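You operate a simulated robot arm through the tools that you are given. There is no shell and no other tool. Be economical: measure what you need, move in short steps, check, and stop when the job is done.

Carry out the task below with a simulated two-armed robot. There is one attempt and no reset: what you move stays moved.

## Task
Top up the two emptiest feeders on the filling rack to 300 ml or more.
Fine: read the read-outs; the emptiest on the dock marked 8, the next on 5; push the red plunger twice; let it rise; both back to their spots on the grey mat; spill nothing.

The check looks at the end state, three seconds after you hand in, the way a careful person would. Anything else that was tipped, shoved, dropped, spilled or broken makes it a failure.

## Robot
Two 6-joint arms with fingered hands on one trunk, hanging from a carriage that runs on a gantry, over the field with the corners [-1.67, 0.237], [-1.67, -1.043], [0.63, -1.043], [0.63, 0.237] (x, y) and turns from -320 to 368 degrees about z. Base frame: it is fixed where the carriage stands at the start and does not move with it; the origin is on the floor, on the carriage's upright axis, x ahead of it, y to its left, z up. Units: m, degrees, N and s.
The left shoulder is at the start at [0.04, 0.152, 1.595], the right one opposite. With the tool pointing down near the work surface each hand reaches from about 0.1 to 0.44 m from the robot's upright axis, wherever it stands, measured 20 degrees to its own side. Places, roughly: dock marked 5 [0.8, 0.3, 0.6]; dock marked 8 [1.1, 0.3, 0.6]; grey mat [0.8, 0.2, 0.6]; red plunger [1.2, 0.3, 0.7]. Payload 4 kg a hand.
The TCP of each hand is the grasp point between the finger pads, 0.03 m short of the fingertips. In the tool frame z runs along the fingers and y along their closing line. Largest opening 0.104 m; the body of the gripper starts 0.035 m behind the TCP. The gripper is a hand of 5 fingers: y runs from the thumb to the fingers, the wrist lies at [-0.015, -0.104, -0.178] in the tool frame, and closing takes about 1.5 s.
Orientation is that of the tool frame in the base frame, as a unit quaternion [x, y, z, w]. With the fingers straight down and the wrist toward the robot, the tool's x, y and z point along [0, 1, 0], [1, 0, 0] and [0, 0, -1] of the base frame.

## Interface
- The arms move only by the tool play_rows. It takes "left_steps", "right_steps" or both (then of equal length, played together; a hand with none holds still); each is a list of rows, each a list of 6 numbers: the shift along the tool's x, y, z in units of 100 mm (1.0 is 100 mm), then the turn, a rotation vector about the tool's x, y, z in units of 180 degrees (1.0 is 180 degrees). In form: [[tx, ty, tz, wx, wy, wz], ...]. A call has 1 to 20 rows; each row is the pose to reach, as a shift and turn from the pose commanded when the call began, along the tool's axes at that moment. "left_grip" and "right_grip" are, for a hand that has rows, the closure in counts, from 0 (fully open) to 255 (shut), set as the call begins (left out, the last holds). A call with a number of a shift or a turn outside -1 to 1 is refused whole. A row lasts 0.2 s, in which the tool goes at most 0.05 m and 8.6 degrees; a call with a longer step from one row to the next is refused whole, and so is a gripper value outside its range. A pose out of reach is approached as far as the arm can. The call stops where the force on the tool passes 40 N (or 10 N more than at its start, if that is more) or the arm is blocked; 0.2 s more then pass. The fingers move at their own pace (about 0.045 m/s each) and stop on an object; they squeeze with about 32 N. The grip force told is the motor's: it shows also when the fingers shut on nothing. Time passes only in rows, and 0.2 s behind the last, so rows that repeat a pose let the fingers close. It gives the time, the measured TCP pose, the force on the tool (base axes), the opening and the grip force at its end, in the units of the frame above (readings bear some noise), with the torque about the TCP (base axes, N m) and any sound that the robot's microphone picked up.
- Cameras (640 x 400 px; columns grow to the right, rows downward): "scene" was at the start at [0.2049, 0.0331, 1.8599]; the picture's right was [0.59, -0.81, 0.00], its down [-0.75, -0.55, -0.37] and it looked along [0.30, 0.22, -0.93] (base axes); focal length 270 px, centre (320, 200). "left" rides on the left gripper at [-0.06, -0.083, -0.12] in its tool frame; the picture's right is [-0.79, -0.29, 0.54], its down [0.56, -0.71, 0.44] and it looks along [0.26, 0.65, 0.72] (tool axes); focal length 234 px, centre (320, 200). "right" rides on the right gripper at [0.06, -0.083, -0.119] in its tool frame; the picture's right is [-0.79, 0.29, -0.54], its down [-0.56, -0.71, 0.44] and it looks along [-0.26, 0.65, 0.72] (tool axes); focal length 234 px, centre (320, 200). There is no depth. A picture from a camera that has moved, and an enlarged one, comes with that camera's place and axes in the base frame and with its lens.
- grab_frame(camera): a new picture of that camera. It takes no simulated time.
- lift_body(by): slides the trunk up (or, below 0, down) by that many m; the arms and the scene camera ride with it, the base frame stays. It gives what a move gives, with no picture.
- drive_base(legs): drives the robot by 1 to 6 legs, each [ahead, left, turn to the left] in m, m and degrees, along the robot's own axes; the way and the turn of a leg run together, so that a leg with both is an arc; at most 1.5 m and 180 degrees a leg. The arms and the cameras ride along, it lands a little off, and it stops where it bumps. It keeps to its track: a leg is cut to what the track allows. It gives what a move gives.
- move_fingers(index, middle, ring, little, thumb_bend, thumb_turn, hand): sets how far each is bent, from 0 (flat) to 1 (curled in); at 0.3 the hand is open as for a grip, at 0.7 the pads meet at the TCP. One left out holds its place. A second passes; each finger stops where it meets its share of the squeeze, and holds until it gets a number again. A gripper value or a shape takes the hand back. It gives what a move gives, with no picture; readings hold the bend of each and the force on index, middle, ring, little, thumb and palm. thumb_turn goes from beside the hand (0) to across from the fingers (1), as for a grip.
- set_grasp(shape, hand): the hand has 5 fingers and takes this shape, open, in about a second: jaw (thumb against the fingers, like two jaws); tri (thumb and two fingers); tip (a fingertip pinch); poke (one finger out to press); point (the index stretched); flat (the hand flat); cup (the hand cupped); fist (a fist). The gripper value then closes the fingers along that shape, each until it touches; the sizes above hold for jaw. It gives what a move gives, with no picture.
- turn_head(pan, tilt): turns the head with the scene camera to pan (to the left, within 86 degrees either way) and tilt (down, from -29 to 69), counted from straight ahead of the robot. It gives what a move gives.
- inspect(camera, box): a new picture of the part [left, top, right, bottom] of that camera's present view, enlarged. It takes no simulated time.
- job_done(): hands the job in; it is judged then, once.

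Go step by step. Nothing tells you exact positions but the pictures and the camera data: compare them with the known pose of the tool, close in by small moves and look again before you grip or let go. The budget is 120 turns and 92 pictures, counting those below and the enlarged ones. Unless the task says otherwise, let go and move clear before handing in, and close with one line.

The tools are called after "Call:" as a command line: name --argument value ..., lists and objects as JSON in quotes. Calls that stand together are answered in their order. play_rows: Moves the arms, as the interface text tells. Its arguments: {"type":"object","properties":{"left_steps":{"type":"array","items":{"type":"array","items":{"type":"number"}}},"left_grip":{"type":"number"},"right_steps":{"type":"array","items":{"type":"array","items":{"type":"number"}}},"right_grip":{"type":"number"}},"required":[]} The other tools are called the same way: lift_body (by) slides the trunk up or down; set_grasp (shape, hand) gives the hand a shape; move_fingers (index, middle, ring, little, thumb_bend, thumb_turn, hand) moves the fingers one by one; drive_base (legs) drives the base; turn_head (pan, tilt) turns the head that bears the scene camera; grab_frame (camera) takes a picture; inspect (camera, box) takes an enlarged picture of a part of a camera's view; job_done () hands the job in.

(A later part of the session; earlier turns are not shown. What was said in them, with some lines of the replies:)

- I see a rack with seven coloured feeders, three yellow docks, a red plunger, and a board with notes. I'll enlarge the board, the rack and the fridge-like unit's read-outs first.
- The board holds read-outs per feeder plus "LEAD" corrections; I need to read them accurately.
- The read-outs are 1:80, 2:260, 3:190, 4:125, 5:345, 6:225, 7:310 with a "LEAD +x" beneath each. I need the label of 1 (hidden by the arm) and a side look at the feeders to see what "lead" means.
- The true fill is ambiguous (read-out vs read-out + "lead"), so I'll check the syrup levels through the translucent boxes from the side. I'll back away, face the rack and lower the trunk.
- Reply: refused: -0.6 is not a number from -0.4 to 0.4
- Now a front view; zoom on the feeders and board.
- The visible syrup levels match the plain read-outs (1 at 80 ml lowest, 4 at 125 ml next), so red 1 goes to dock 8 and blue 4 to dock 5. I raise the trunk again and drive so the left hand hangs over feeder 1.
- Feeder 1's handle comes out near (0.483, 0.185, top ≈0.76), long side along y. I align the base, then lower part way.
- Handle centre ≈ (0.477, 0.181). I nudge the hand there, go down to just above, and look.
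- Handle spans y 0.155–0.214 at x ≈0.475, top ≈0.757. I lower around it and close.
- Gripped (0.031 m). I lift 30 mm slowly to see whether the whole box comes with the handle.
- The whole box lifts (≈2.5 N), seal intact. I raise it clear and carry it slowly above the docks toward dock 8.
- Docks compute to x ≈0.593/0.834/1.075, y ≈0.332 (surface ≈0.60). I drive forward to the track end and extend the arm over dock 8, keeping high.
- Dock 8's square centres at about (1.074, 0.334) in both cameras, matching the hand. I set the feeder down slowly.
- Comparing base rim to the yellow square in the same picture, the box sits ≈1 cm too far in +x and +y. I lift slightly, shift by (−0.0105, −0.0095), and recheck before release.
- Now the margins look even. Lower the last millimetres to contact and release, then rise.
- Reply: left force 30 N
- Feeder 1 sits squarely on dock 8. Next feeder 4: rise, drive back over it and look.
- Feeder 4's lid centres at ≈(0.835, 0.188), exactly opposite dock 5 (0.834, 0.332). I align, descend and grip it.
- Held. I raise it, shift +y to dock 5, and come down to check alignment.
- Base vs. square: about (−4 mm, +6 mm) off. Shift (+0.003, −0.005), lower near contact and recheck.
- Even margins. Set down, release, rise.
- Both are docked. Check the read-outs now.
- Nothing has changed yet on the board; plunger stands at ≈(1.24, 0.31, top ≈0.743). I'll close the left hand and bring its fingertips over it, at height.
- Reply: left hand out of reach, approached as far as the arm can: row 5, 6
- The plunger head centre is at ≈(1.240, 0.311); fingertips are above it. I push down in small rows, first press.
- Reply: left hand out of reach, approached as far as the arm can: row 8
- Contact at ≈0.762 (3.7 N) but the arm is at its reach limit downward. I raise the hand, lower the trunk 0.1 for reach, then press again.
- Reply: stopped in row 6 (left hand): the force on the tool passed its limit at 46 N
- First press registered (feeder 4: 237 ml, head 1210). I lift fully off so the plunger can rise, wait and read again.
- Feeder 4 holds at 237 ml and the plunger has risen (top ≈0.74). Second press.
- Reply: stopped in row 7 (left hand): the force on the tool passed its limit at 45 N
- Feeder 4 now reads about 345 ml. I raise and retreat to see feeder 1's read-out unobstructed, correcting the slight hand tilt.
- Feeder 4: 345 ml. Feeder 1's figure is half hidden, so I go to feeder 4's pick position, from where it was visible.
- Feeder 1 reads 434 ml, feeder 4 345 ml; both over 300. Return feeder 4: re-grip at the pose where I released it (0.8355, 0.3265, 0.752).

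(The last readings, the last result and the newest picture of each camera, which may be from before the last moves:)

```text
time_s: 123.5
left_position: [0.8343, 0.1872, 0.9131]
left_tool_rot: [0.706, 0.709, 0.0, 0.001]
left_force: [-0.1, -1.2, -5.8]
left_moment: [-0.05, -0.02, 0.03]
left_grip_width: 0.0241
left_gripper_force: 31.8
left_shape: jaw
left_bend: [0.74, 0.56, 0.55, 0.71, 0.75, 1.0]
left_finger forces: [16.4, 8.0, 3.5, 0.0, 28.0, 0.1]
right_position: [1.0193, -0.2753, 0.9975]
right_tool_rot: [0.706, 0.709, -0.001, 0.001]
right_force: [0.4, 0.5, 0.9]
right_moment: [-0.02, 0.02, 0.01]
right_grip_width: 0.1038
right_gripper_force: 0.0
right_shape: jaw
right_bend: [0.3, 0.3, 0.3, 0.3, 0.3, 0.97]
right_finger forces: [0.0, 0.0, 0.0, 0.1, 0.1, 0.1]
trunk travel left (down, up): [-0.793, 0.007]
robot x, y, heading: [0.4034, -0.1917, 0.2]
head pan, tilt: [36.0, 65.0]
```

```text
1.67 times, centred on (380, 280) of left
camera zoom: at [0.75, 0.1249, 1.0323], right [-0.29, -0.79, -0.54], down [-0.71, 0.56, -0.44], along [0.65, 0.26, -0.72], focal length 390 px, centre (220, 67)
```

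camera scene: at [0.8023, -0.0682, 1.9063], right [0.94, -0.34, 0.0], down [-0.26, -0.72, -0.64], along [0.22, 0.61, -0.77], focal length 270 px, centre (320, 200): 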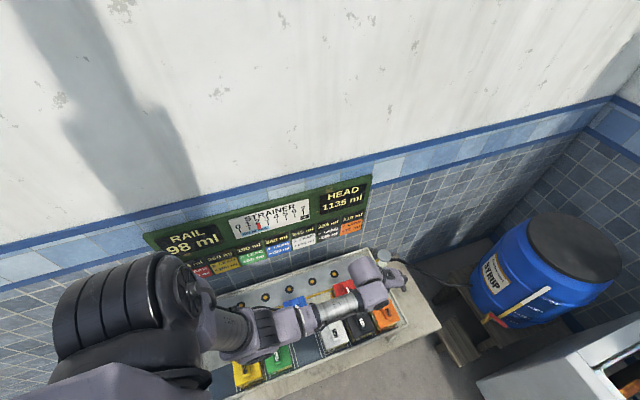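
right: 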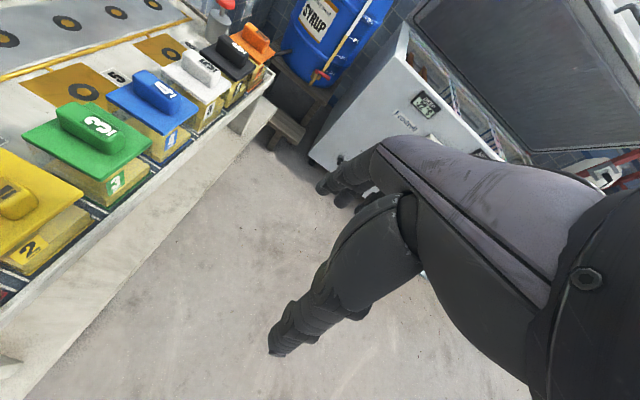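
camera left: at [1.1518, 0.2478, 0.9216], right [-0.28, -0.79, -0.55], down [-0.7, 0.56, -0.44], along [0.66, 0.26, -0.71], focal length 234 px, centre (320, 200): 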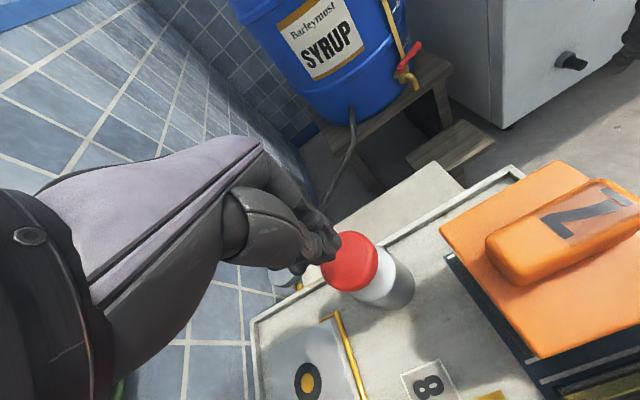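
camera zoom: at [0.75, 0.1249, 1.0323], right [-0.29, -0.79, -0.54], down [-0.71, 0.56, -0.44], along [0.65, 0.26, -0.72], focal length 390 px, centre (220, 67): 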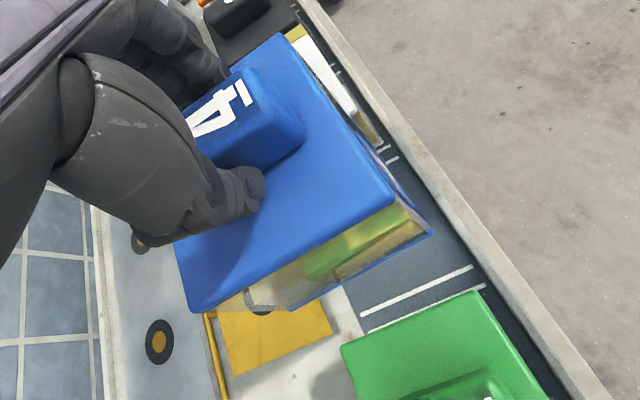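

Call:
lift_body --by -0.14

Call:
inspect --camera "left" --box '[220, 160, 480, 360]'

```text
time_s: 125.2
left_position: [0.8345, 0.1869, 0.7726]
left_tool_rot: [0.707, 0.708, -0.001, 0.0]
left_force: [-0.1, -0.6, -5.4]
left_moment: [-0.02, 0.0, -0.01]
left_grip_width: 0.0241
left_gripper_force: 31.8
left_shape: jaw
left_bend: [0.74, 0.56, 0.55, 0.71, 0.75, 1.0]
left_finger forces: [16.5, 8.0, 3.6, 0.0, 28.1, 0.1]
right_position: [1.0188, -0.2746, 0.856]
right_tool_rot: [0.706, 0.708, -0.001, 0.001]
right_force: [0.1, 0.2, -0.8]
right_moment: [0.01, -0.02, -0.02]
right_grip_width: 0.1039
right_gripper_force: 0.1
right_shape: jaw
right_bend: [0.3, 0.3, 0.3, 0.3, 0.3, 0.97]
right_finger forces: [0.0, 0.0, 0.0, 0.0, 0.0, 0.1]
trunk travel left (down, up): [-0.653, 0.147]
robot x, y, heading: [0.4017, -0.1898, 0.3]
head pan, tilt: [36.0, 65.0]
```

```text
2.00 times, centred on (350, 260) of left
camera zoom: at [0.7501, 0.1253, 0.8925], right [-0.29, -0.79, -0.54], down [-0.71, 0.56, -0.44], along [0.65, 0.26, -0.72], focal length 468 px, centre (260, 80)
```

zoom: 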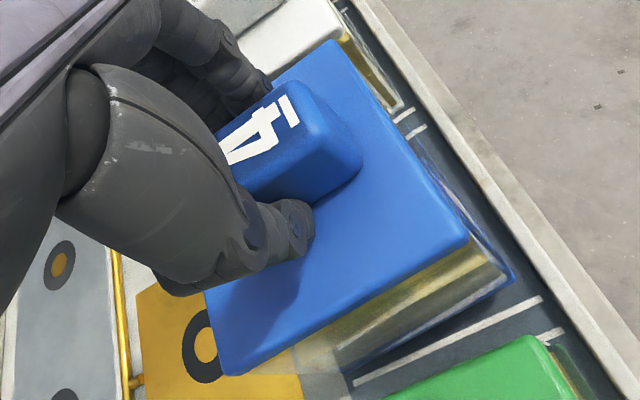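

Call:
play_rows --left_steps '[[0, 0, 0.06, 0, 0, 0], [0, 0, 0.12, 0, 0, 0], [0, 0, 0.16, 0, 0, 0], [0, 0, 0.18, 0, 0, 0], [0, 0, 0.195, 0, 0, 0], [0, 0, 0.205, 0, 0, 0]]'

Call:
inspect --camera "left" --box '[220, 160, 480, 360]'

```text
time_s: 126.6
left_position: [0.8351, 0.188, 0.7524]
left_tool_rot: [0.706, 0.708, 0.002, 0.001]
left_force: [-6.7, -2.6, 17.8]
left_moment: [-0.07, 0.21, -0.07]
left_grip_width: 0.0246
left_gripper_force: 32.0
left_shape: jaw
left_bend: [0.74, 0.56, 0.55, 0.71, 0.75, 1.0]
left_finger forces: [15.7, 8.2, 3.6, 0.0, 36.6, 0.0]
right_position: [1.0181, -0.2745, 0.8564]
right_tool_rot: [0.706, 0.709, 0.0, 0.001]
right_force: [0.4, -0.5, 0.1]
right_moment: [-0.03, -0.01, -0.03]
right_grip_width: 0.1038
right_gripper_force: 0.0
right_shape: jaw
right_bend: [0.3, 0.3, 0.3, 0.3, 0.3, 0.97]
right_finger forces: [0.0, 0.1, 0.1, 0.0, 0.1, 0.1]
trunk travel left (down, up): [-0.653, 0.147]
robot x, y, heading: [0.3979, -0.1913, 0.2]
head pan, tilt: [36.0, 65.0]
```

```text
2.00 times, centred on (350, 260) of left
camera zoom: at [0.7508, 0.1263, 0.8726], right [-0.28, -0.79, -0.54], down [-0.71, 0.56, -0.44], along [0.65, 0.26, -0.72], focal length 468 px, centre (260, 80)
```

zoom: 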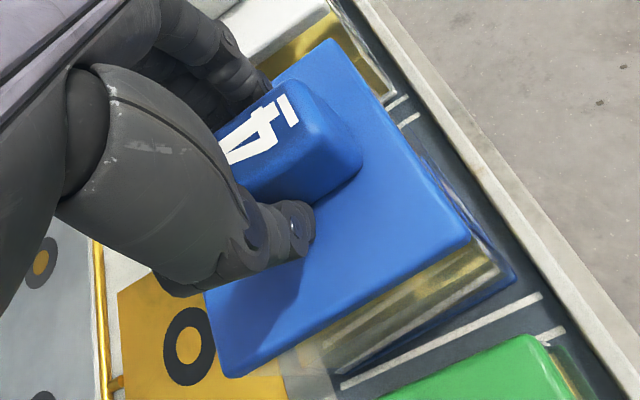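

Same picture as before the pick. Release, rise, and drive back to feeder 1 on dock 8.

Call:
play_rows --left_steps '[[0, 0, -0.005, 0, 0, 0], [0, 0, -0.005, 0, 0, 0], [0, 0, -0.005, 0, 0, 0], [0, 0, -0.005, 0, 0, 0], [0, 0, -0.005, 0, 0, 0], [0, 0, -0.005, 0, 0, 0], [0, 0, -0.005, 0, 0, 0], [0, 0, -0.005, 0, 0, 0], [0, 0, -0.005, 0, 0, 0]]' --left_grip 0

Call:
play_rows --left_steps '[[0, 0, -0.1, 0, 0, 0], [0, 0, -0.2, 0, 0, 0], [0, 0, -0.4, 0, 0, 0], [0, 0, -0.6, 0, 0, 0], [0, 0, -0.9, 0, 0, 0]]'

Call:
lift_body --by 0.14

Call:
drive_base --legs '[[0.225, 0.135, -0.2]]'

Call:
lift_body --by -0.13

Call:
grab_frame --camera "left"

```text
time_s: 128.6
left_position: [0.8338, 0.1879, 0.7519]
left_tool_rot: [0.706, 0.708, 0.0, 0.001]
left_force: [-0.4, 0.1, -0.2]
left_moment: [-0.02, 0.0, 0.05]
left_grip_width: 0.1038
left_gripper_force: 0.1
left_shape: jaw
left_bend: [0.3, 0.3, 0.3, 0.3, 0.3, 0.97]
left_finger forces: [0.0, 0.0, 0.0, 0.0, 0.0, 0.0]
right_position: [1.0192, -0.274, 0.8571]
right_tool_rot: [0.705, 0.709, 0.0, 0.001]
right_force: [-0.5, 0.3, 0.1]
right_moment: [0.0, 0.02, -0.02]
right_grip_width: 0.1036
right_gripper_force: 0.1
right_shape: jaw
right_bend: [0.3, 0.3, 0.3, 0.3, 0.3, 0.97]
right_finger forces: [0.1, 0.0, 0.0, 0.1, 0.0, 0.1]
trunk travel left (down, up): [-0.653, 0.147]
robot x, y, heading: [0.4002, -0.1889, 0.0]
head pan, tilt: [36.0, 65.0]
```

```text
time_s: 129.8
left_position: [0.8359, 0.1876, 0.8425]
left_tool_rot: [0.706, 0.708, 0.0, 0.0]
left_force: [0.8, 0.8, -0.3]
left_moment: [0.0, -0.01, 0.01]
left_grip_width: 0.1037
left_gripper_force: 0.1
left_shape: jaw
left_bend: [0.3, 0.3, 0.3, 0.3, 0.3, 0.97]
left_finger forces: [0.0, 0.1, 0.0, 0.0, 0.0, 0.0]
right_position: [1.0178, -0.2739, 0.8576]
right_tool_rot: [0.706, 0.708, 0.0, 0.0]
right_force: [0.8, -0.5, -0.5]
right_moment: [-0.03, 0.01, 0.01]
right_grip_width: 0.1036
right_gripper_force: 0.1
right_shape: jaw
right_bend: [0.3, 0.3, 0.3, 0.3, 0.3, 0.97]
right_finger forces: [0.0, 0.0, 0.1, 0.1, 0.1, 0.0]
trunk travel left (down, up): [-0.653, 0.147]
robot x, y, heading: [0.4003, -0.1873, 0.2]
head pan, tilt: [36.0, 65.0]
```

```text
time_s: 131.4
left_position: [0.8338, 0.1873, 0.9827]
left_tool_rot: [0.706, 0.708, 0.0, -0.001]
left_force: [-0.6, 0.7, 0.4]
left_moment: [0.0, 0.01, 0.01]
left_grip_width: 0.1038
left_gripper_force: 0.2
left_shape: jaw
left_bend: [0.3, 0.3, 0.3, 0.3, 0.3, 0.97]
left_finger forces: [0.0, 0.0, 0.0, 0.0, 0.0, 0.1]
right_position: [1.019, -0.2747, 0.9968]
right_tool_rot: [0.706, 0.708, -0.001, 0.0]
right_force: [-1.1, 0.2, -0.4]
right_moment: [-0.01, 0.02, -0.01]
right_grip_width: 0.1037
right_gripper_force: 0.2
right_shape: jaw
right_bend: [0.3, 0.3, 0.3, 0.3, 0.3, 0.97]
right_finger forces: [0.0, 0.0, 0.0, 0.0, 0.0, 0.0]
trunk travel left (down, up): [-0.793, 0.007]
robot x, y, heading: [0.4002, -0.1877, 0.4]
head pan, tilt: [36.0, 65.0]
```

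```text
time_s: 133.3
left_position: [1.0608, 0.3245, 0.982]
left_tool_rot: [0.706, 0.708, 0.001, 0.001]
left_force: [-0.3, 0.5, -0.2]
left_moment: [-0.01, 0.0, -0.06]
left_grip_width: 0.1037
left_gripper_force: 0.1
left_shape: jaw
left_bend: [0.3, 0.3, 0.3, 0.3, 0.3, 0.97]
left_finger forces: [0.1, 0.0, 0.0, 0.0, 0.0, 0.1]
right_position: [1.2449, -0.1377, 0.997]
right_tool_rot: [0.708, 0.707, -0.001, 0.001]
right_force: [0.3, 0.2, 0.2]
right_moment: [-0.01, -0.02, -0.02]
right_grip_width: 0.1037
right_gripper_force: 0.1
right_shape: jaw
right_bend: [0.3, 0.3, 0.3, 0.3, 0.3, 0.97]
right_finger forces: [0.1, 0.0, 0.1, 0.1, 0.0, 0.0]
trunk travel left (down, up): [-0.793, 0.007]
robot x, y, heading: [0.6278, -0.0551, 0.2]
head pan, tilt: [36.0, 65.0]
```

```text
time_s: 134.9
left_position: [1.0612, 0.325, 0.8521]
left_tool_rot: [0.706, 0.708, 0.001, 0.001]
left_force: [0.1, 0.2, -0.2]
left_moment: [-0.01, -0.01, -0.03]
left_grip_width: 0.1037
left_gripper_force: 0.1
left_shape: jaw
left_bend: [0.3, 0.3, 0.3, 0.3, 0.3, 0.97]
left_finger forces: [0.0, 0.0, 0.0, 0.0, 0.0, 0.0]
right_position: [1.2449, -0.1388, 0.8671]
right_tool_rot: [0.706, 0.708, -0.001, 0.001]
right_force: [-0.3, 0.0, 0.3]
right_moment: [-0.03, -0.02, 0.02]
right_grip_width: 0.1038
right_gripper_force: 0.1
right_shape: jaw
right_bend: [0.3, 0.3, 0.3, 0.3, 0.3, 0.97]
right_finger forces: [0.0, 0.1, 0.0, 0.1, 0.0, 0.0]
trunk travel left (down, up): [-0.663, 0.137]
robot x, y, heading: [0.6267, -0.0543, 0.2]
head pan, tilt: [36.0, 65.0]
```

```text
17 pictures are left
camera left: at [0.977, 0.2624, 0.9718], right [-0.29, -0.79, -0.54], down [-0.71, 0.56, -0.44], along [0.65, 0.26, -0.72], focal length 234 px, centre (320, 200)
```

left: 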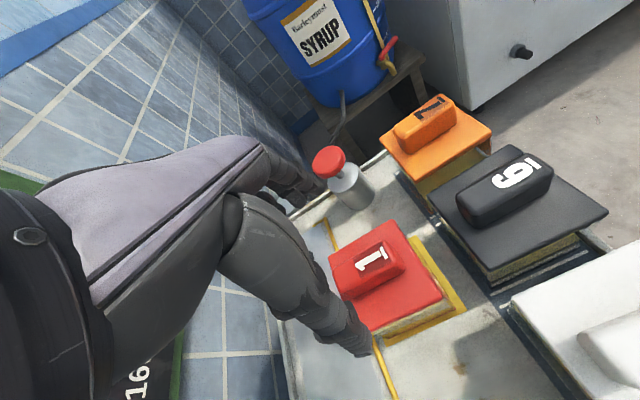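

Call:
play_rows --left_steps '[[-0.015, 0.045, 0.1, 0, 0, 0], [-0.015, 0.045, 0.4, 0, 0, 0], [-0.015, 0.045, 0.7, 0, 0, 0], [-0.015, 0.045, 0.88, 0, 0, 0], [-0.015, 0.045, 0.97, 0, 0, 0], [-0.015, 0.045, 1.0, 0, 0, 0]]'

Call:
play_rows --left_steps '[[0, 0, 0, 0, 0, 0], [0, 0, 0, 0, 0, 0], [0, 0, 0, 0, 0, 0], [0, 0, 0, 0, 0, 0], [0, 0, 0, 0, 0, 0], [0, 0, 0, 0, 0, 0], [0, 0, 0, 0, 0, 0], [0, 0, 0, 0, 0, 0]]' --left_grip 255

Call:
inspect --camera "left" --box '[220, 160, 480, 360]'

Call:
play_rows --left_steps '[[0, 0, -0.03, 0, 0, 0], [0, 0, -0.07, 0, 0, 0], [0, 0, -0.12, 0, 0, 0], [0, 0, -0.2, 0, 0, 0], [0, 0, -0.3, 0, 0, 0], [0, 0, -0.3, 0, 0, 0]]'

```text
time_s: 136.3
left_position: [1.0659, 0.3214, 0.7521]
left_tool_rot: [0.706, 0.708, 0.001, 0.001]
left_force: [0.6, -0.3, 0.5]
left_moment: [-0.03, 0.01, 0.0]
left_grip_width: 0.1039
left_gripper_force: 0.1
left_shape: jaw
left_bend: [0.3, 0.3, 0.3, 0.3, 0.3, 0.97]
left_finger forces: [0.0, 0.1, 0.0, 0.0, 0.1, 0.0]
right_position: [1.245, -0.1384, 0.867]
right_tool_rot: [0.707, 0.708, -0.001, 0.0]
right_force: [0.7, -0.6, -0.2]
right_moment: [0.01, 0.0, -0.01]
right_grip_width: 0.1036
right_gripper_force: 0.0
right_shape: jaw
right_bend: [0.3, 0.3, 0.3, 0.3, 0.3, 0.97]
right_finger forces: [0.0, 0.0, 0.1, 0.0, 0.0, 0.0]
trunk travel left (down, up): [-0.663, 0.137]
robot x, y, heading: [0.626, -0.0507, -0.0]
head pan, tilt: [36.0, 65.0]
```

```text
time_s: 138.1
left_position: [1.066, 0.3227, 0.7522]
left_tool_rot: [0.706, 0.708, 0.001, -0.001]
left_force: [-3.3, -1.0, 6.8]
left_moment: [-0.06, -0.27, -0.04]
left_grip_width: 0.0391
left_gripper_force: 31.9
left_shape: jaw
left_bend: [0.74, 0.34, 0.46, 0.69, 0.75, 1.0]
left_finger forces: [19.5, 9.0, 0.1, 0.0, 28.6, 0.1]
right_position: [1.2452, -0.1384, 0.8666]
right_tool_rot: [0.706, 0.708, -0.001, 0.0]
right_force: [-0.4, 0.8, 0.6]
right_moment: [0.03, -0.04, 0.0]
right_grip_width: 0.1035
right_gripper_force: 0.0
right_shape: jaw
right_bend: [0.3, 0.3, 0.3, 0.3, 0.3, 0.97]
right_finger forces: [0.0, 0.0, 0.0, 0.1, 0.0, 0.1]
trunk travel left (down, up): [-0.663, 0.137]
robot x, y, heading: [0.6277, -0.0546, 0.1]
head pan, tilt: [36.0, 65.0]
```

```text
2.00 times, centred on (350, 260) of left
camera zoom: at [0.9819, 0.2605, 0.8721], right [-0.29, -0.79, -0.54], down [-0.71, 0.56, -0.44], along [0.65, 0.26, -0.72], focal length 468 px, centre (260, 80)
```

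zoom: 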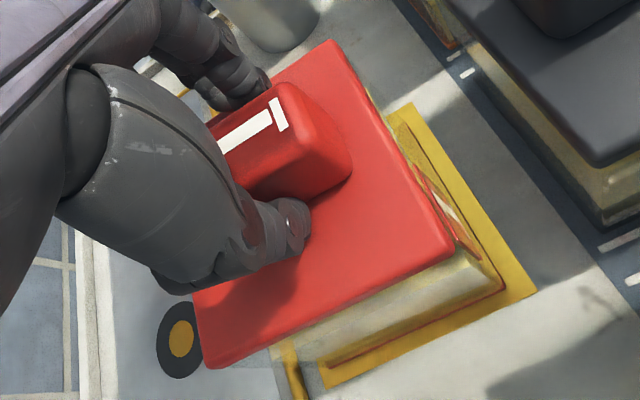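

```text
time_s: 139.5
left_position: [1.065, 0.3224, 0.7814]
left_tool_rot: [0.706, 0.708, -0.001, 0.001]
left_force: [0.3, 0.1, -7.0]
left_moment: [-0.04, 0.03, 0.03]
left_grip_width: 0.0314
left_gripper_force: 31.4
left_shape: jaw
left_bend: [0.73, 0.42, 0.45, 0.69, 0.76, 1.0]
left_finger forces: [19.7, 0.0, 3.1, 0.1, 25.9, 0.0]
right_position: [1.2444, -0.139, 0.8661]
right_tool_rot: [0.707, 0.708, -0.001, 0.001]
right_force: [0.2, 0.3, -0.7]
right_moment: [-0.03, -0.01, -0.01]
right_grip_width: 0.1037
right_gripper_force: 0.2
right_shape: jaw
right_bend: [0.3, 0.3, 0.3, 0.3, 0.3, 0.97]
right_finger forces: [0.1, 0.0, 0.0, 0.1, 0.0, 0.1]
trunk travel left (down, up): [-0.663, 0.137]
robot x, y, heading: [0.6279, -0.0496, 0.3]
head pan, tilt: [36.0, 65.0]
```

Held (7 N). Raise and carry back along the dock row to x≈0.48, then to the empty spot of feeder 1.

Call:
lift_body --by 0.13

Call:
play_rows --left_steps '[[0, 0, -0.1, 0, 0, 0], [0, 0, -0.2, 0, 0, 0], [0, 0, -0.3, 0, 0, 0], [0, 0, -0.4, 0, 0, 0], [0, 0, -0.5, 0, 0, 0]]'

Call:
drive_base --legs '[[-0.2, 0, 0], [-0.2, 0, 0], [-0.18, 0, 0], [0, -0.13, 0]]'

Call:
grab_frame --camera "left"

```text
time_s: 141.1
left_position: [1.0659, 0.322, 0.9122]
left_tool_rot: [0.706, 0.708, 0.0, 0.001]
left_force: [-0.7, -0.6, -7.3]
left_moment: [-0.04, 0.03, 0.01]
left_grip_width: 0.0313
left_gripper_force: 32.1
left_shape: jaw
left_bend: [0.73, 0.42, 0.45, 0.69, 0.76, 1.0]
left_finger forces: [19.7, 0.1, 3.1, 0.0, 26.0, 0.1]
right_position: [1.2434, -0.139, 0.9956]
right_tool_rot: [0.706, 0.708, 0.0, 0.0]
right_force: [-0.3, 0.5, 0.1]
right_moment: [0.01, -0.03, -0.01]
right_grip_width: 0.1036
right_gripper_force: 0.1
right_shape: jaw
right_bend: [0.3, 0.3, 0.3, 0.3, 0.3, 0.97]
right_finger forces: [0.0, 0.0, 0.0, 0.0, 0.0, 0.1]
trunk travel left (down, up): [-0.793, 0.007]
robot x, y, heading: [0.6273, -0.0546, 0.3]
head pan, tilt: [36.0, 65.0]
```

```text
time_s: 142.3
left_position: [1.0649, 0.3231, 0.963]
left_tool_rot: [0.706, 0.708, 0.0, 0.0]
left_force: [-0.7, -0.3, -5.8]
left_moment: [-0.03, 0.05, -0.01]
left_grip_width: 0.0314
left_gripper_force: 32.1
left_shape: jaw
left_bend: [0.73, 0.42, 0.45, 0.69, 0.76, 1.0]
left_finger forces: [19.8, 0.0, 3.1, 0.0, 26.3, 0.0]
right_position: [1.2439, -0.1383, 0.9967]
right_tool_rot: [0.707, 0.707, 0.0, 0.0]
right_force: [-0.9, 0.5, -1.3]
right_moment: [0.0, -0.01, -0.02]
right_grip_width: 0.1036
right_gripper_force: 0.0
right_shape: jaw
right_bend: [0.3, 0.3, 0.3, 0.3, 0.3, 0.97]
right_finger forces: [0.1, 0.0, 0.0, 0.0, 0.0, 0.0]
trunk travel left (down, up): [-0.793, 0.007]
robot x, y, heading: [0.6227, -0.052, -0.0]
head pan, tilt: [36.0, 65.0]
```

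```text
time_s: 147.1
left_position: [0.4752, 0.1894, 0.9614]
left_tool_rot: [0.706, 0.708, -0.001, 0.001]
left_force: [-0.1, 0.2, -7.1]
left_moment: [-0.02, 0.04, 0.02]
left_grip_width: 0.0311
left_gripper_force: 31.6
left_shape: jaw
left_bend: [0.73, 0.42, 0.45, 0.69, 0.76, 1.0]
left_finger forces: [19.7, 0.0, 3.2, 0.0, 26.2, 0.0]
right_position: [0.6541, -0.2725, 0.9955]
right_tool_rot: [0.706, 0.709, -0.001, 0.001]
right_force: [0.6, -0.5, 0.2]
right_moment: [-0.02, -0.03, -0.01]
right_grip_width: 0.1037
right_gripper_force: 0.0
right_shape: jaw
right_bend: [0.3, 0.3, 0.3, 0.3, 0.3, 0.97]
right_finger forces: [0.1, 0.0, 0.0, 0.1, 0.0, 0.0]
trunk travel left (down, up): [-0.793, 0.007]
robot x, y, heading: [0.036, -0.1863, 0.2]
head pan, tilt: [36.0, 65.0]
```

```text
15 pictures are left
camera left: at [0.3918, 0.1281, 1.0812], right [-0.29, -0.79, -0.54], down [-0.71, 0.55, -0.44], along [0.65, 0.26, -0.72], focal length 234 px, centre (320, 200)
```

left: 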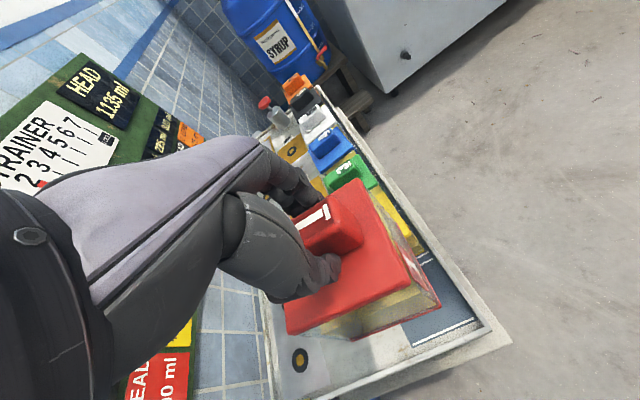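

Call:
lift_body --by -0.18

Call:
inspect --camera "left" --box '[220, 160, 480, 360]'

```text
time_s: 149.1
left_position: [0.476, 0.1893, 0.7811]
left_tool_rot: [0.706, 0.708, -0.001, 0.0]
left_force: [0.2, -0.6, -6.5]
left_moment: [-0.03, 0.04, 0.01]
left_grip_width: 0.0312
left_gripper_force: 32.2
left_shape: jaw
left_bend: [0.73, 0.42, 0.45, 0.69, 0.76, 1.0]
left_finger forces: [19.8, 0.0, 3.3, 0.1, 26.0, 0.0]
right_position: [0.6545, -0.2727, 0.816]
right_tool_rot: [0.706, 0.708, -0.001, 0.001]
right_force: [-0.2, 0.7, 0.4]
right_moment: [-0.02, 0.02, -0.02]
right_grip_width: 0.1035
right_gripper_force: 0.0
right_shape: jaw
right_bend: [0.3, 0.3, 0.3, 0.3, 0.3, 0.97]
right_finger forces: [0.0, 0.0, 0.0, 0.1, 0.0, 0.0]
trunk travel left (down, up): [-0.613, 0.187]
robot x, y, heading: [0.0366, -0.1867, 0.2]
head pan, tilt: [36.0, 65.0]
```

```text
2.00 times, centred on (350, 260) of left
camera zoom: at [0.3918, 0.1286, 0.9014], right [-0.29, -0.79, -0.54], down [-0.71, 0.55, -0.44], along [0.65, 0.26, -0.72], focal length 468 px, centre (260, 80)
```

zoom: 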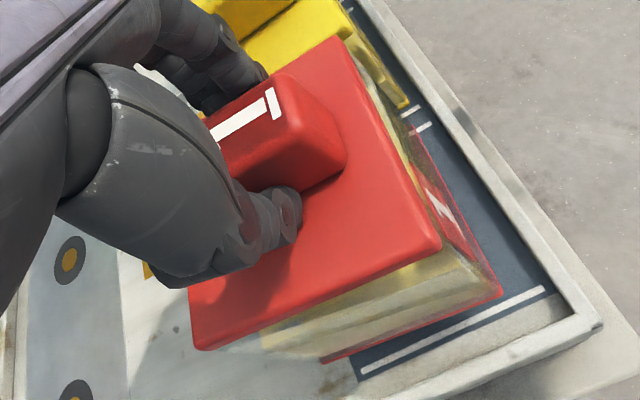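

The box slipped about 4.5° clockwise in the grip and sits ≈8 mm too far in +y. I turn it back and shift, still 3 cm above the mat, then compare with the mat lines.

Call:
play_rows --left_steps '[[-0.02, 0, 0, 0, 0, -0.008], [-0.05, 0, 0, 0, 0, -0.016], [-0.08, 0, 0, 0, 0, -0.024], [-0.08, 0, 0.1, 0, 0, -0.024], [-0.08, 0, 0.2, 0, 0, -0.024], [-0.08, 0, 0.24, 0, 0, -0.024], [-0.08, 0, 0.24, 0, 0, -0.024]]'

Call:
inspect --camera "left" --box '[220, 160, 480, 360]'

```text
time_s: 150.7
left_position: [0.4749, 0.1824, 0.7571]
left_tool_rot: [0.678, 0.735, -0.001, 0.001]
left_force: [0.1, 0.0, -6.3]
left_moment: [-0.07, 0.02, 0.02]
left_grip_width: 0.0311
left_gripper_force: 31.8
left_shape: jaw
left_bend: [0.73, 0.42, 0.45, 0.69, 0.76, 1.0]
left_finger forces: [19.8, 0.1, 3.2, 0.0, 26.1, 0.0]
right_position: [0.6549, -0.2717, 0.816]
right_tool_rot: [0.706, 0.709, -0.001, 0.0]
right_force: [0.3, 0.1, 0.4]
right_moment: [0.02, -0.02, 0.0]
right_grip_width: 0.1038
right_gripper_force: 0.0
right_shape: jaw
right_bend: [0.3, 0.3, 0.3, 0.3, 0.3, 0.97]
right_finger forces: [0.0, 0.0, 0.0, 0.1, 0.0, 0.0]
trunk travel left (down, up): [-0.613, 0.187]
robot x, y, heading: [0.0345, -0.1886, 0.0]
head pan, tilt: [36.0, 65.0]
```

```text
2.00 times, centred on (350, 260) of left
camera zoom: at [0.3964, 0.1146, 0.8769], right [-0.22, -0.81, -0.54], down [-0.75, 0.5, -0.44], along [0.62, 0.31, -0.72], focal length 468 px, centre (260, 80)
```

zoom: 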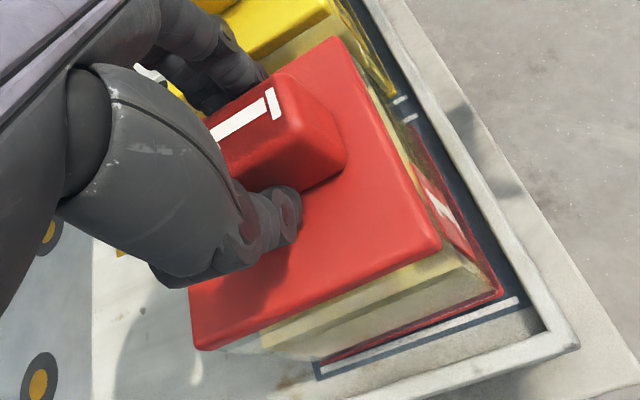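

Parallel to the lines now; comparing base corner to line end with the original picture, I need about +6 mm in x, +1 mm in y.

Call:
play_rows --left_steps '[[0.008, 0.03, 0, 0, 0, 0], [0.008, 0.063, 0, 0, 0, 0], [0.008, 0.063, 0.02, 0, 0, 0], [0.008, 0.063, 0.03, 0, 0, 0]]'

Call:
inspect --camera "left" --box '[220, 160, 480, 360]'

Call:
inspect --camera "scene" --box '[220, 160, 340, 260]'

```text
time_s: 151.7
left_position: [0.4817, 0.1828, 0.7544]
left_tool_rot: [0.678, 0.735, 0.0, 0.001]
left_force: [0.1, -1.2, -3.9]
left_moment: [0.01, 0.01, 0.0]
left_grip_width: 0.0313
left_gripper_force: 32.4
left_shape: jaw
left_bend: [0.73, 0.42, 0.45, 0.69, 0.76, 1.0]
left_finger forces: [19.7, 0.0, 3.0, 0.1, 26.5, 0.0]
right_position: [0.6541, -0.2714, 0.8157]
right_tool_rot: [0.706, 0.709, -0.001, 0.001]
right_force: [-0.6, 0.1, -0.1]
right_moment: [0.02, -0.01, 0.0]
right_grip_width: 0.1039
right_gripper_force: 0.1
right_shape: jaw
right_bend: [0.3, 0.3, 0.3, 0.3, 0.3, 0.97]
right_finger forces: [0.0, 0.0, 0.1, 0.0, 0.0, 0.0]
trunk travel left (down, up): [-0.613, 0.187]
robot x, y, heading: [0.0374, -0.1867, 0.0]
head pan, tilt: [36.0, 65.0]
```

```text
2.00 times, centred on (350, 260) of left
camera zoom: at [0.4022, 0.1157, 0.8747], right [-0.22, -0.81, -0.54], down [-0.75, 0.5, -0.44], along [0.62, 0.31, -0.72], focal length 468 px, centre (260, 80)
```

zoom: 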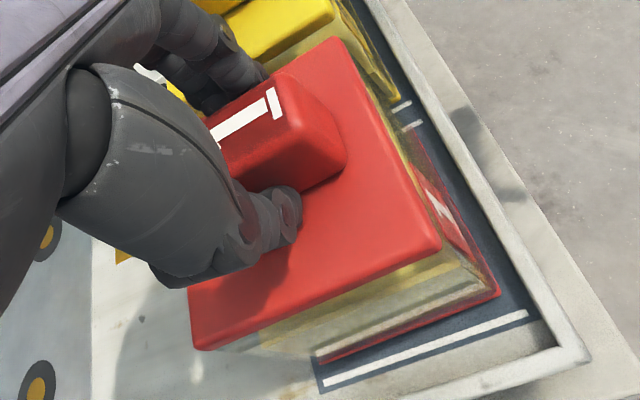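

```text
4.00 times, centred on (280, 210) of scene
camera zoom: at [0.246, -0.1511, 1.7082], right [0.59, -0.81, 0.0], down [-0.73, -0.54, -0.42], along [0.34, 0.25, -0.91], focal length 1078 px, centre (480, 160)
```

zoom: 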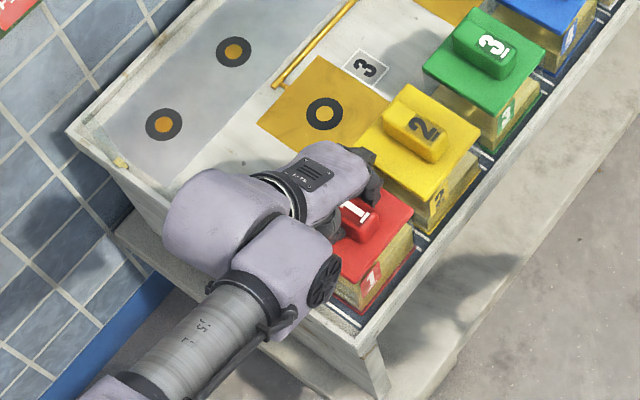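

Placement now matches the original gap to the lines. Set down, release, and rise.

Call:
play_rows --left_steps '[[0, 0, 0.015, 0, 0, 0], [0, 0, 0.02, 0, 0, 0], [0, 0, 0.02, 0, 0, 0]]'

Call:
play_rows --left_steps '[[0, 0, 0, 0, 0, 0], [0, 0, 0, 0, 0, 0], [0, 0, 0, 0, 0, 0], [0, 0, 0, 0, 0, 0], [0, 0, 0, 0, 0, 0], [0, 0, 0, 0, 0, 0], [0, 0, 0, 0, 0, 0], [0, 0, 0, 0, 0, 0], [0, 0, 0, 0, 0, 0]]' --left_grip 0

Call:
play_rows --left_steps '[[0, 0, -0.1, 0, 0, 0], [0, 0, -0.2, 0, 0, 0], [0, 0, -0.4, 0, 0, 0], [0, 0, -0.6, 0, 0, 0], [0, 0, -0.9, 0, 0, 0]]'

Call:
inspect --camera "left" --box '[300, 200, 500, 360]'

```text
time_s: 152.5
left_position: [0.4816, 0.1835, 0.7528]
left_tool_rot: [0.678, 0.735, 0.0, 0.002]
left_force: [-9.3, -2.2, 19.3]
left_moment: [-0.22, -0.18, 0.01]
left_grip_width: 0.0318
left_gripper_force: 31.5
left_shape: jaw
left_bend: [0.74, 0.42, 0.45, 0.69, 0.76, 1.0]
left_finger forces: [28.2, 0.0, 2.0, 0.0, 40.6, 0.0]
right_position: [0.6544, -0.2709, 0.8165]
right_tool_rot: [0.706, 0.708, 0.0, 0.0]
right_force: [0.4, -0.3, 0.0]
right_moment: [-0.02, 0.03, -0.02]
right_grip_width: 0.1038
right_gripper_force: 0.0
right_shape: jaw
right_bend: [0.3, 0.3, 0.3, 0.3, 0.3, 0.97]
right_finger forces: [0.0, 0.0, 0.0, 0.0, 0.0, 0.1]
trunk travel left (down, up): [-0.613, 0.187]
robot x, y, heading: [0.0373, -0.1863, 0.3]
head pan, tilt: [36.0, 65.0]
```

```text
time_s: 154.5
left_position: [0.4822, 0.1833, 0.7523]
left_tool_rot: [0.678, 0.735, 0.0, 0.001]
left_force: [-0.4, 0.9, -0.1]
left_moment: [-0.02, -0.01, 0.01]
left_grip_width: 0.1037
left_gripper_force: 0.1
left_shape: jaw
left_bend: [0.3, 0.3, 0.3, 0.3, 0.3, 0.97]
left_finger forces: [0.1, 0.1, 0.0, 0.0, 0.0, 0.0]
right_position: [0.6551, -0.2716, 0.8166]
right_tool_rot: [0.706, 0.708, -0.002, 0.001]
right_force: [0.0, 0.1, -1.2]
right_moment: [-0.01, -0.04, 0.02]
right_grip_width: 0.1038
right_gripper_force: 0.0
right_shape: jaw
right_bend: [0.3, 0.3, 0.3, 0.3, 0.3, 0.97]
right_finger forces: [0.0, 0.1, 0.1, 0.0, 0.0, 0.1]
trunk travel left (down, up): [-0.613, 0.187]
robot x, y, heading: [0.0372, -0.1868, -0.1]
head pan, tilt: [36.0, 65.0]
```

```text
time_s: 155.7
left_position: [0.4813, 0.1826, 0.8442]
left_tool_rot: [0.678, 0.735, -0.001, 0.0]
left_force: [-1.0, 0.4, 0.1]
left_moment: [0.04, -0.01, -0.01]
left_grip_width: 0.1037
left_gripper_force: 0.1
left_shape: jaw
left_bend: [0.3, 0.3, 0.3, 0.3, 0.3, 0.97]
left_finger forces: [0.0, 0.0, 0.0, 0.1, 0.0, 0.0]
right_position: [0.6562, -0.2714, 0.8154]
right_tool_rot: [0.705, 0.709, -0.001, 0.001]
right_force: [0.5, -0.6, 0.7]
right_moment: [0.03, -0.01, 0.02]
right_grip_width: 0.1037
right_gripper_force: 0.1
right_shape: jaw
right_bend: [0.3, 0.3, 0.3, 0.3, 0.3, 0.97]
right_finger forces: [0.0, 0.1, 0.0, 0.1, 0.1, 0.0]
trunk travel left (down, up): [-0.613, 0.187]
robot x, y, heading: [0.0387, -0.1858, 0.2]
head pan, tilt: [36.0, 65.0]
```

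```text
2.50 times, centred on (400, 280) of left
camera zoom: at [0.4035, 0.1156, 0.9636], right [-0.22, -0.81, -0.54], down [-0.75, 0.5, -0.44], along [0.62, 0.31, -0.72], focal length 585 px, centre (120, 0)
```

zoom: 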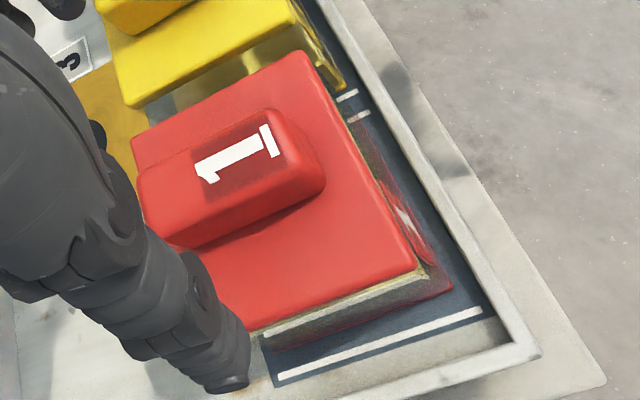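

Feeder 1 is back between its lines. I move clear and take a final overall look.

Call:
lift_body --by 0.18

Call:
drive_base --legs '[[0, -0.45, 0]]'

Call:
turn_head --pan 42 --tilt 48

Call:
grab_frame --camera "scene"

```text
time_s: 157.7
left_position: [0.4823, 0.1828, 1.0225]
left_tool_rot: [0.679, 0.735, -0.001, 0.001]
left_force: [0.9, -0.2, 0.7]
left_moment: [-0.04, 0.05, -0.06]
left_grip_width: 0.1039
left_gripper_force: 0.0
left_shape: jaw
left_bend: [0.3, 0.3, 0.3, 0.3, 0.3, 0.97]
left_finger forces: [0.0, 0.0, 0.0, 0.0, 0.0, 0.1]
right_position: [0.6553, -0.2712, 0.996]
right_tool_rot: [0.706, 0.708, 0.0, 0.001]
right_force: [-0.3, 0.0, -0.4]
right_moment: [-0.01, -0.01, 0.02]
right_grip_width: 0.1035
right_gripper_force: 0.2
right_shape: jaw
right_bend: [0.3, 0.3, 0.3, 0.3, 0.3, 0.97]
right_finger forces: [0.0, 0.1, 0.1, 0.0, 0.0, 0.0]
trunk travel left (down, up): [-0.793, 0.007]
robot x, y, heading: [0.0371, -0.1842, 0.1]
head pan, tilt: [36.0, 65.0]
```

```text
time_s: 160.4
left_position: [0.4852, -0.2526, 1.0237]
left_tool_rot: [0.68, 0.733, 0.0, 0.0]
left_force: [0.4, -0.6, -0.2]
left_moment: [0.02, -0.02, 0.0]
left_grip_width: 0.1038
left_gripper_force: 0.1
left_shape: jaw
left_bend: [0.3, 0.3, 0.3, 0.3, 0.3, 0.97]
left_finger forces: [0.0, 0.1, 0.0, 0.0, 0.0, 0.0]
right_position: [0.6563, -0.7081, 0.9958]
right_tool_rot: [0.707, 0.707, -0.001, 0.001]
right_force: [0.0, 0.0, -0.1]
right_moment: [0.0, 0.0, -0.02]
right_grip_width: 0.1036
right_gripper_force: 0.0
right_shape: jaw
right_bend: [0.3, 0.3, 0.3, 0.3, 0.3, 0.97]
right_finger forces: [0.0, 0.1, 0.1, 0.0, 0.0, 0.0]
trunk travel left (down, up): [-0.793, 0.007]
robot x, y, heading: [0.0398, -0.6179, -0.3]
head pan, tilt: [36.0, 65.0]
```

```text
time_s: 161.2
left_position: [0.4838, -0.2529, 1.0233]
left_tool_rot: [0.68, 0.733, 0.0, 0.0]
left_force: [-0.2, -1.0, 0.0]
left_moment: [0.0, 0.02, 0.01]
left_grip_width: 0.1038
left_gripper_force: 0.0
left_shape: jaw
left_bend: [0.3, 0.3, 0.3, 0.3, 0.3, 0.97]
left_finger forces: [0.0, 0.1, 0.1, 0.0, 0.0, 0.0]
right_position: [0.655, -0.7068, 0.9962]
right_tool_rot: [0.707, 0.707, 0.0, 0.0]
right_force: [-0.5, 1.1, 0.4]
right_moment: [0.0, 0.0, -0.02]
right_grip_width: 0.1037
right_gripper_force: 0.1
right_shape: jaw
right_bend: [0.3, 0.3, 0.3, 0.3, 0.3, 0.97]
right_finger forces: [0.0, 0.1, 0.1, 0.0, 0.1, 0.1]
trunk travel left (down, up): [-0.793, 0.007]
robot x, y, heading: [0.0365, -0.6207, 0.1]
head pan, tilt: [42.0, 48.0]
```

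```text
9 pictures are left
camera scene: at [0.2564, -0.5687, 1.909], right [0.67, -0.74, 0.0], down [-0.55, -0.5, -0.67], along [0.5, 0.45, -0.74], focal length 270 px, centre (320, 200)
```

scene: 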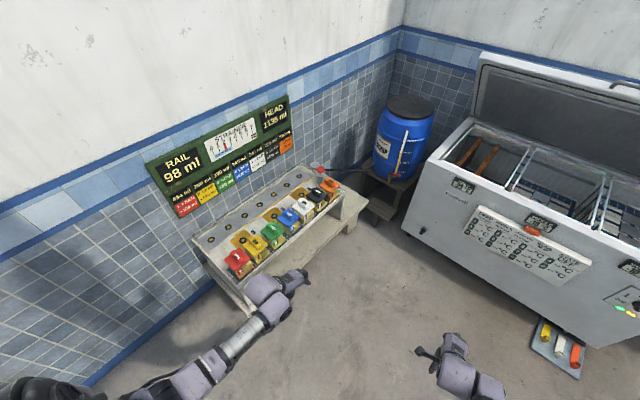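

Call:
inspect --camera "scene" --box '[145, 90, 295, 220]'

Call:
inspect --camera "scene" --box '[190, 155, 350, 295]'

```text
3.08 times, centred on (220, 155) of scene
camera zoom: at [0.2564, -0.5687, 1.909], right [0.67, -0.74, 0.0], down [-0.55, -0.5, -0.67], along [0.5, 0.45, -0.74], focal length 829 px, centre (628, 338)
```

zoom: 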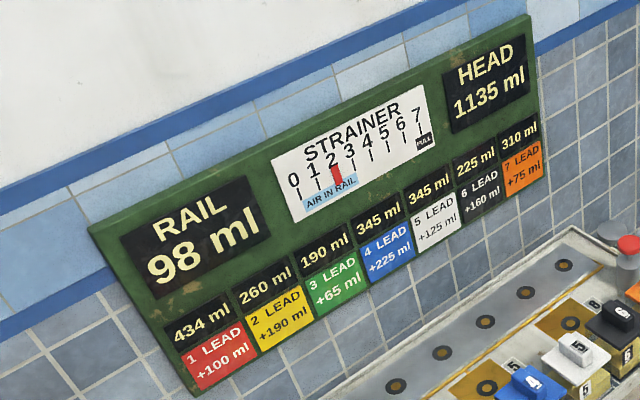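

```text
2.86 times, centred on (270, 225) of scene
camera zoom: at [0.2564, -0.5687, 1.909], right [0.67, -0.74, 0.0], down [-0.55, -0.5, -0.67], along [0.5, 0.45, -0.74], focal length 770 px, centre (463, 129)
```

zoom: 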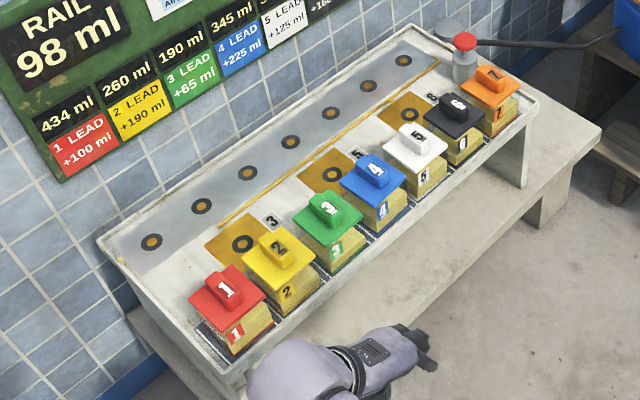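

All seven feeders stand in their row with no spill visible. Feeder 1 reads 434 ml and feeder 4 reads 345 ml, the plunger is up, and both hands are clear, so I'm handing in.

Call:
job_done

```text
The job is handed in.
```

The two emptiest feeders are topped up past 300 ml: feeder 1 went from 80 to 434 ml on dock 8, and feeder 4 from 125 to 345 ml on dock 5. Both are back on their grey mat spots (feeder 1 a few millimetres off its original position), I saw no spill, and the job is handed in.
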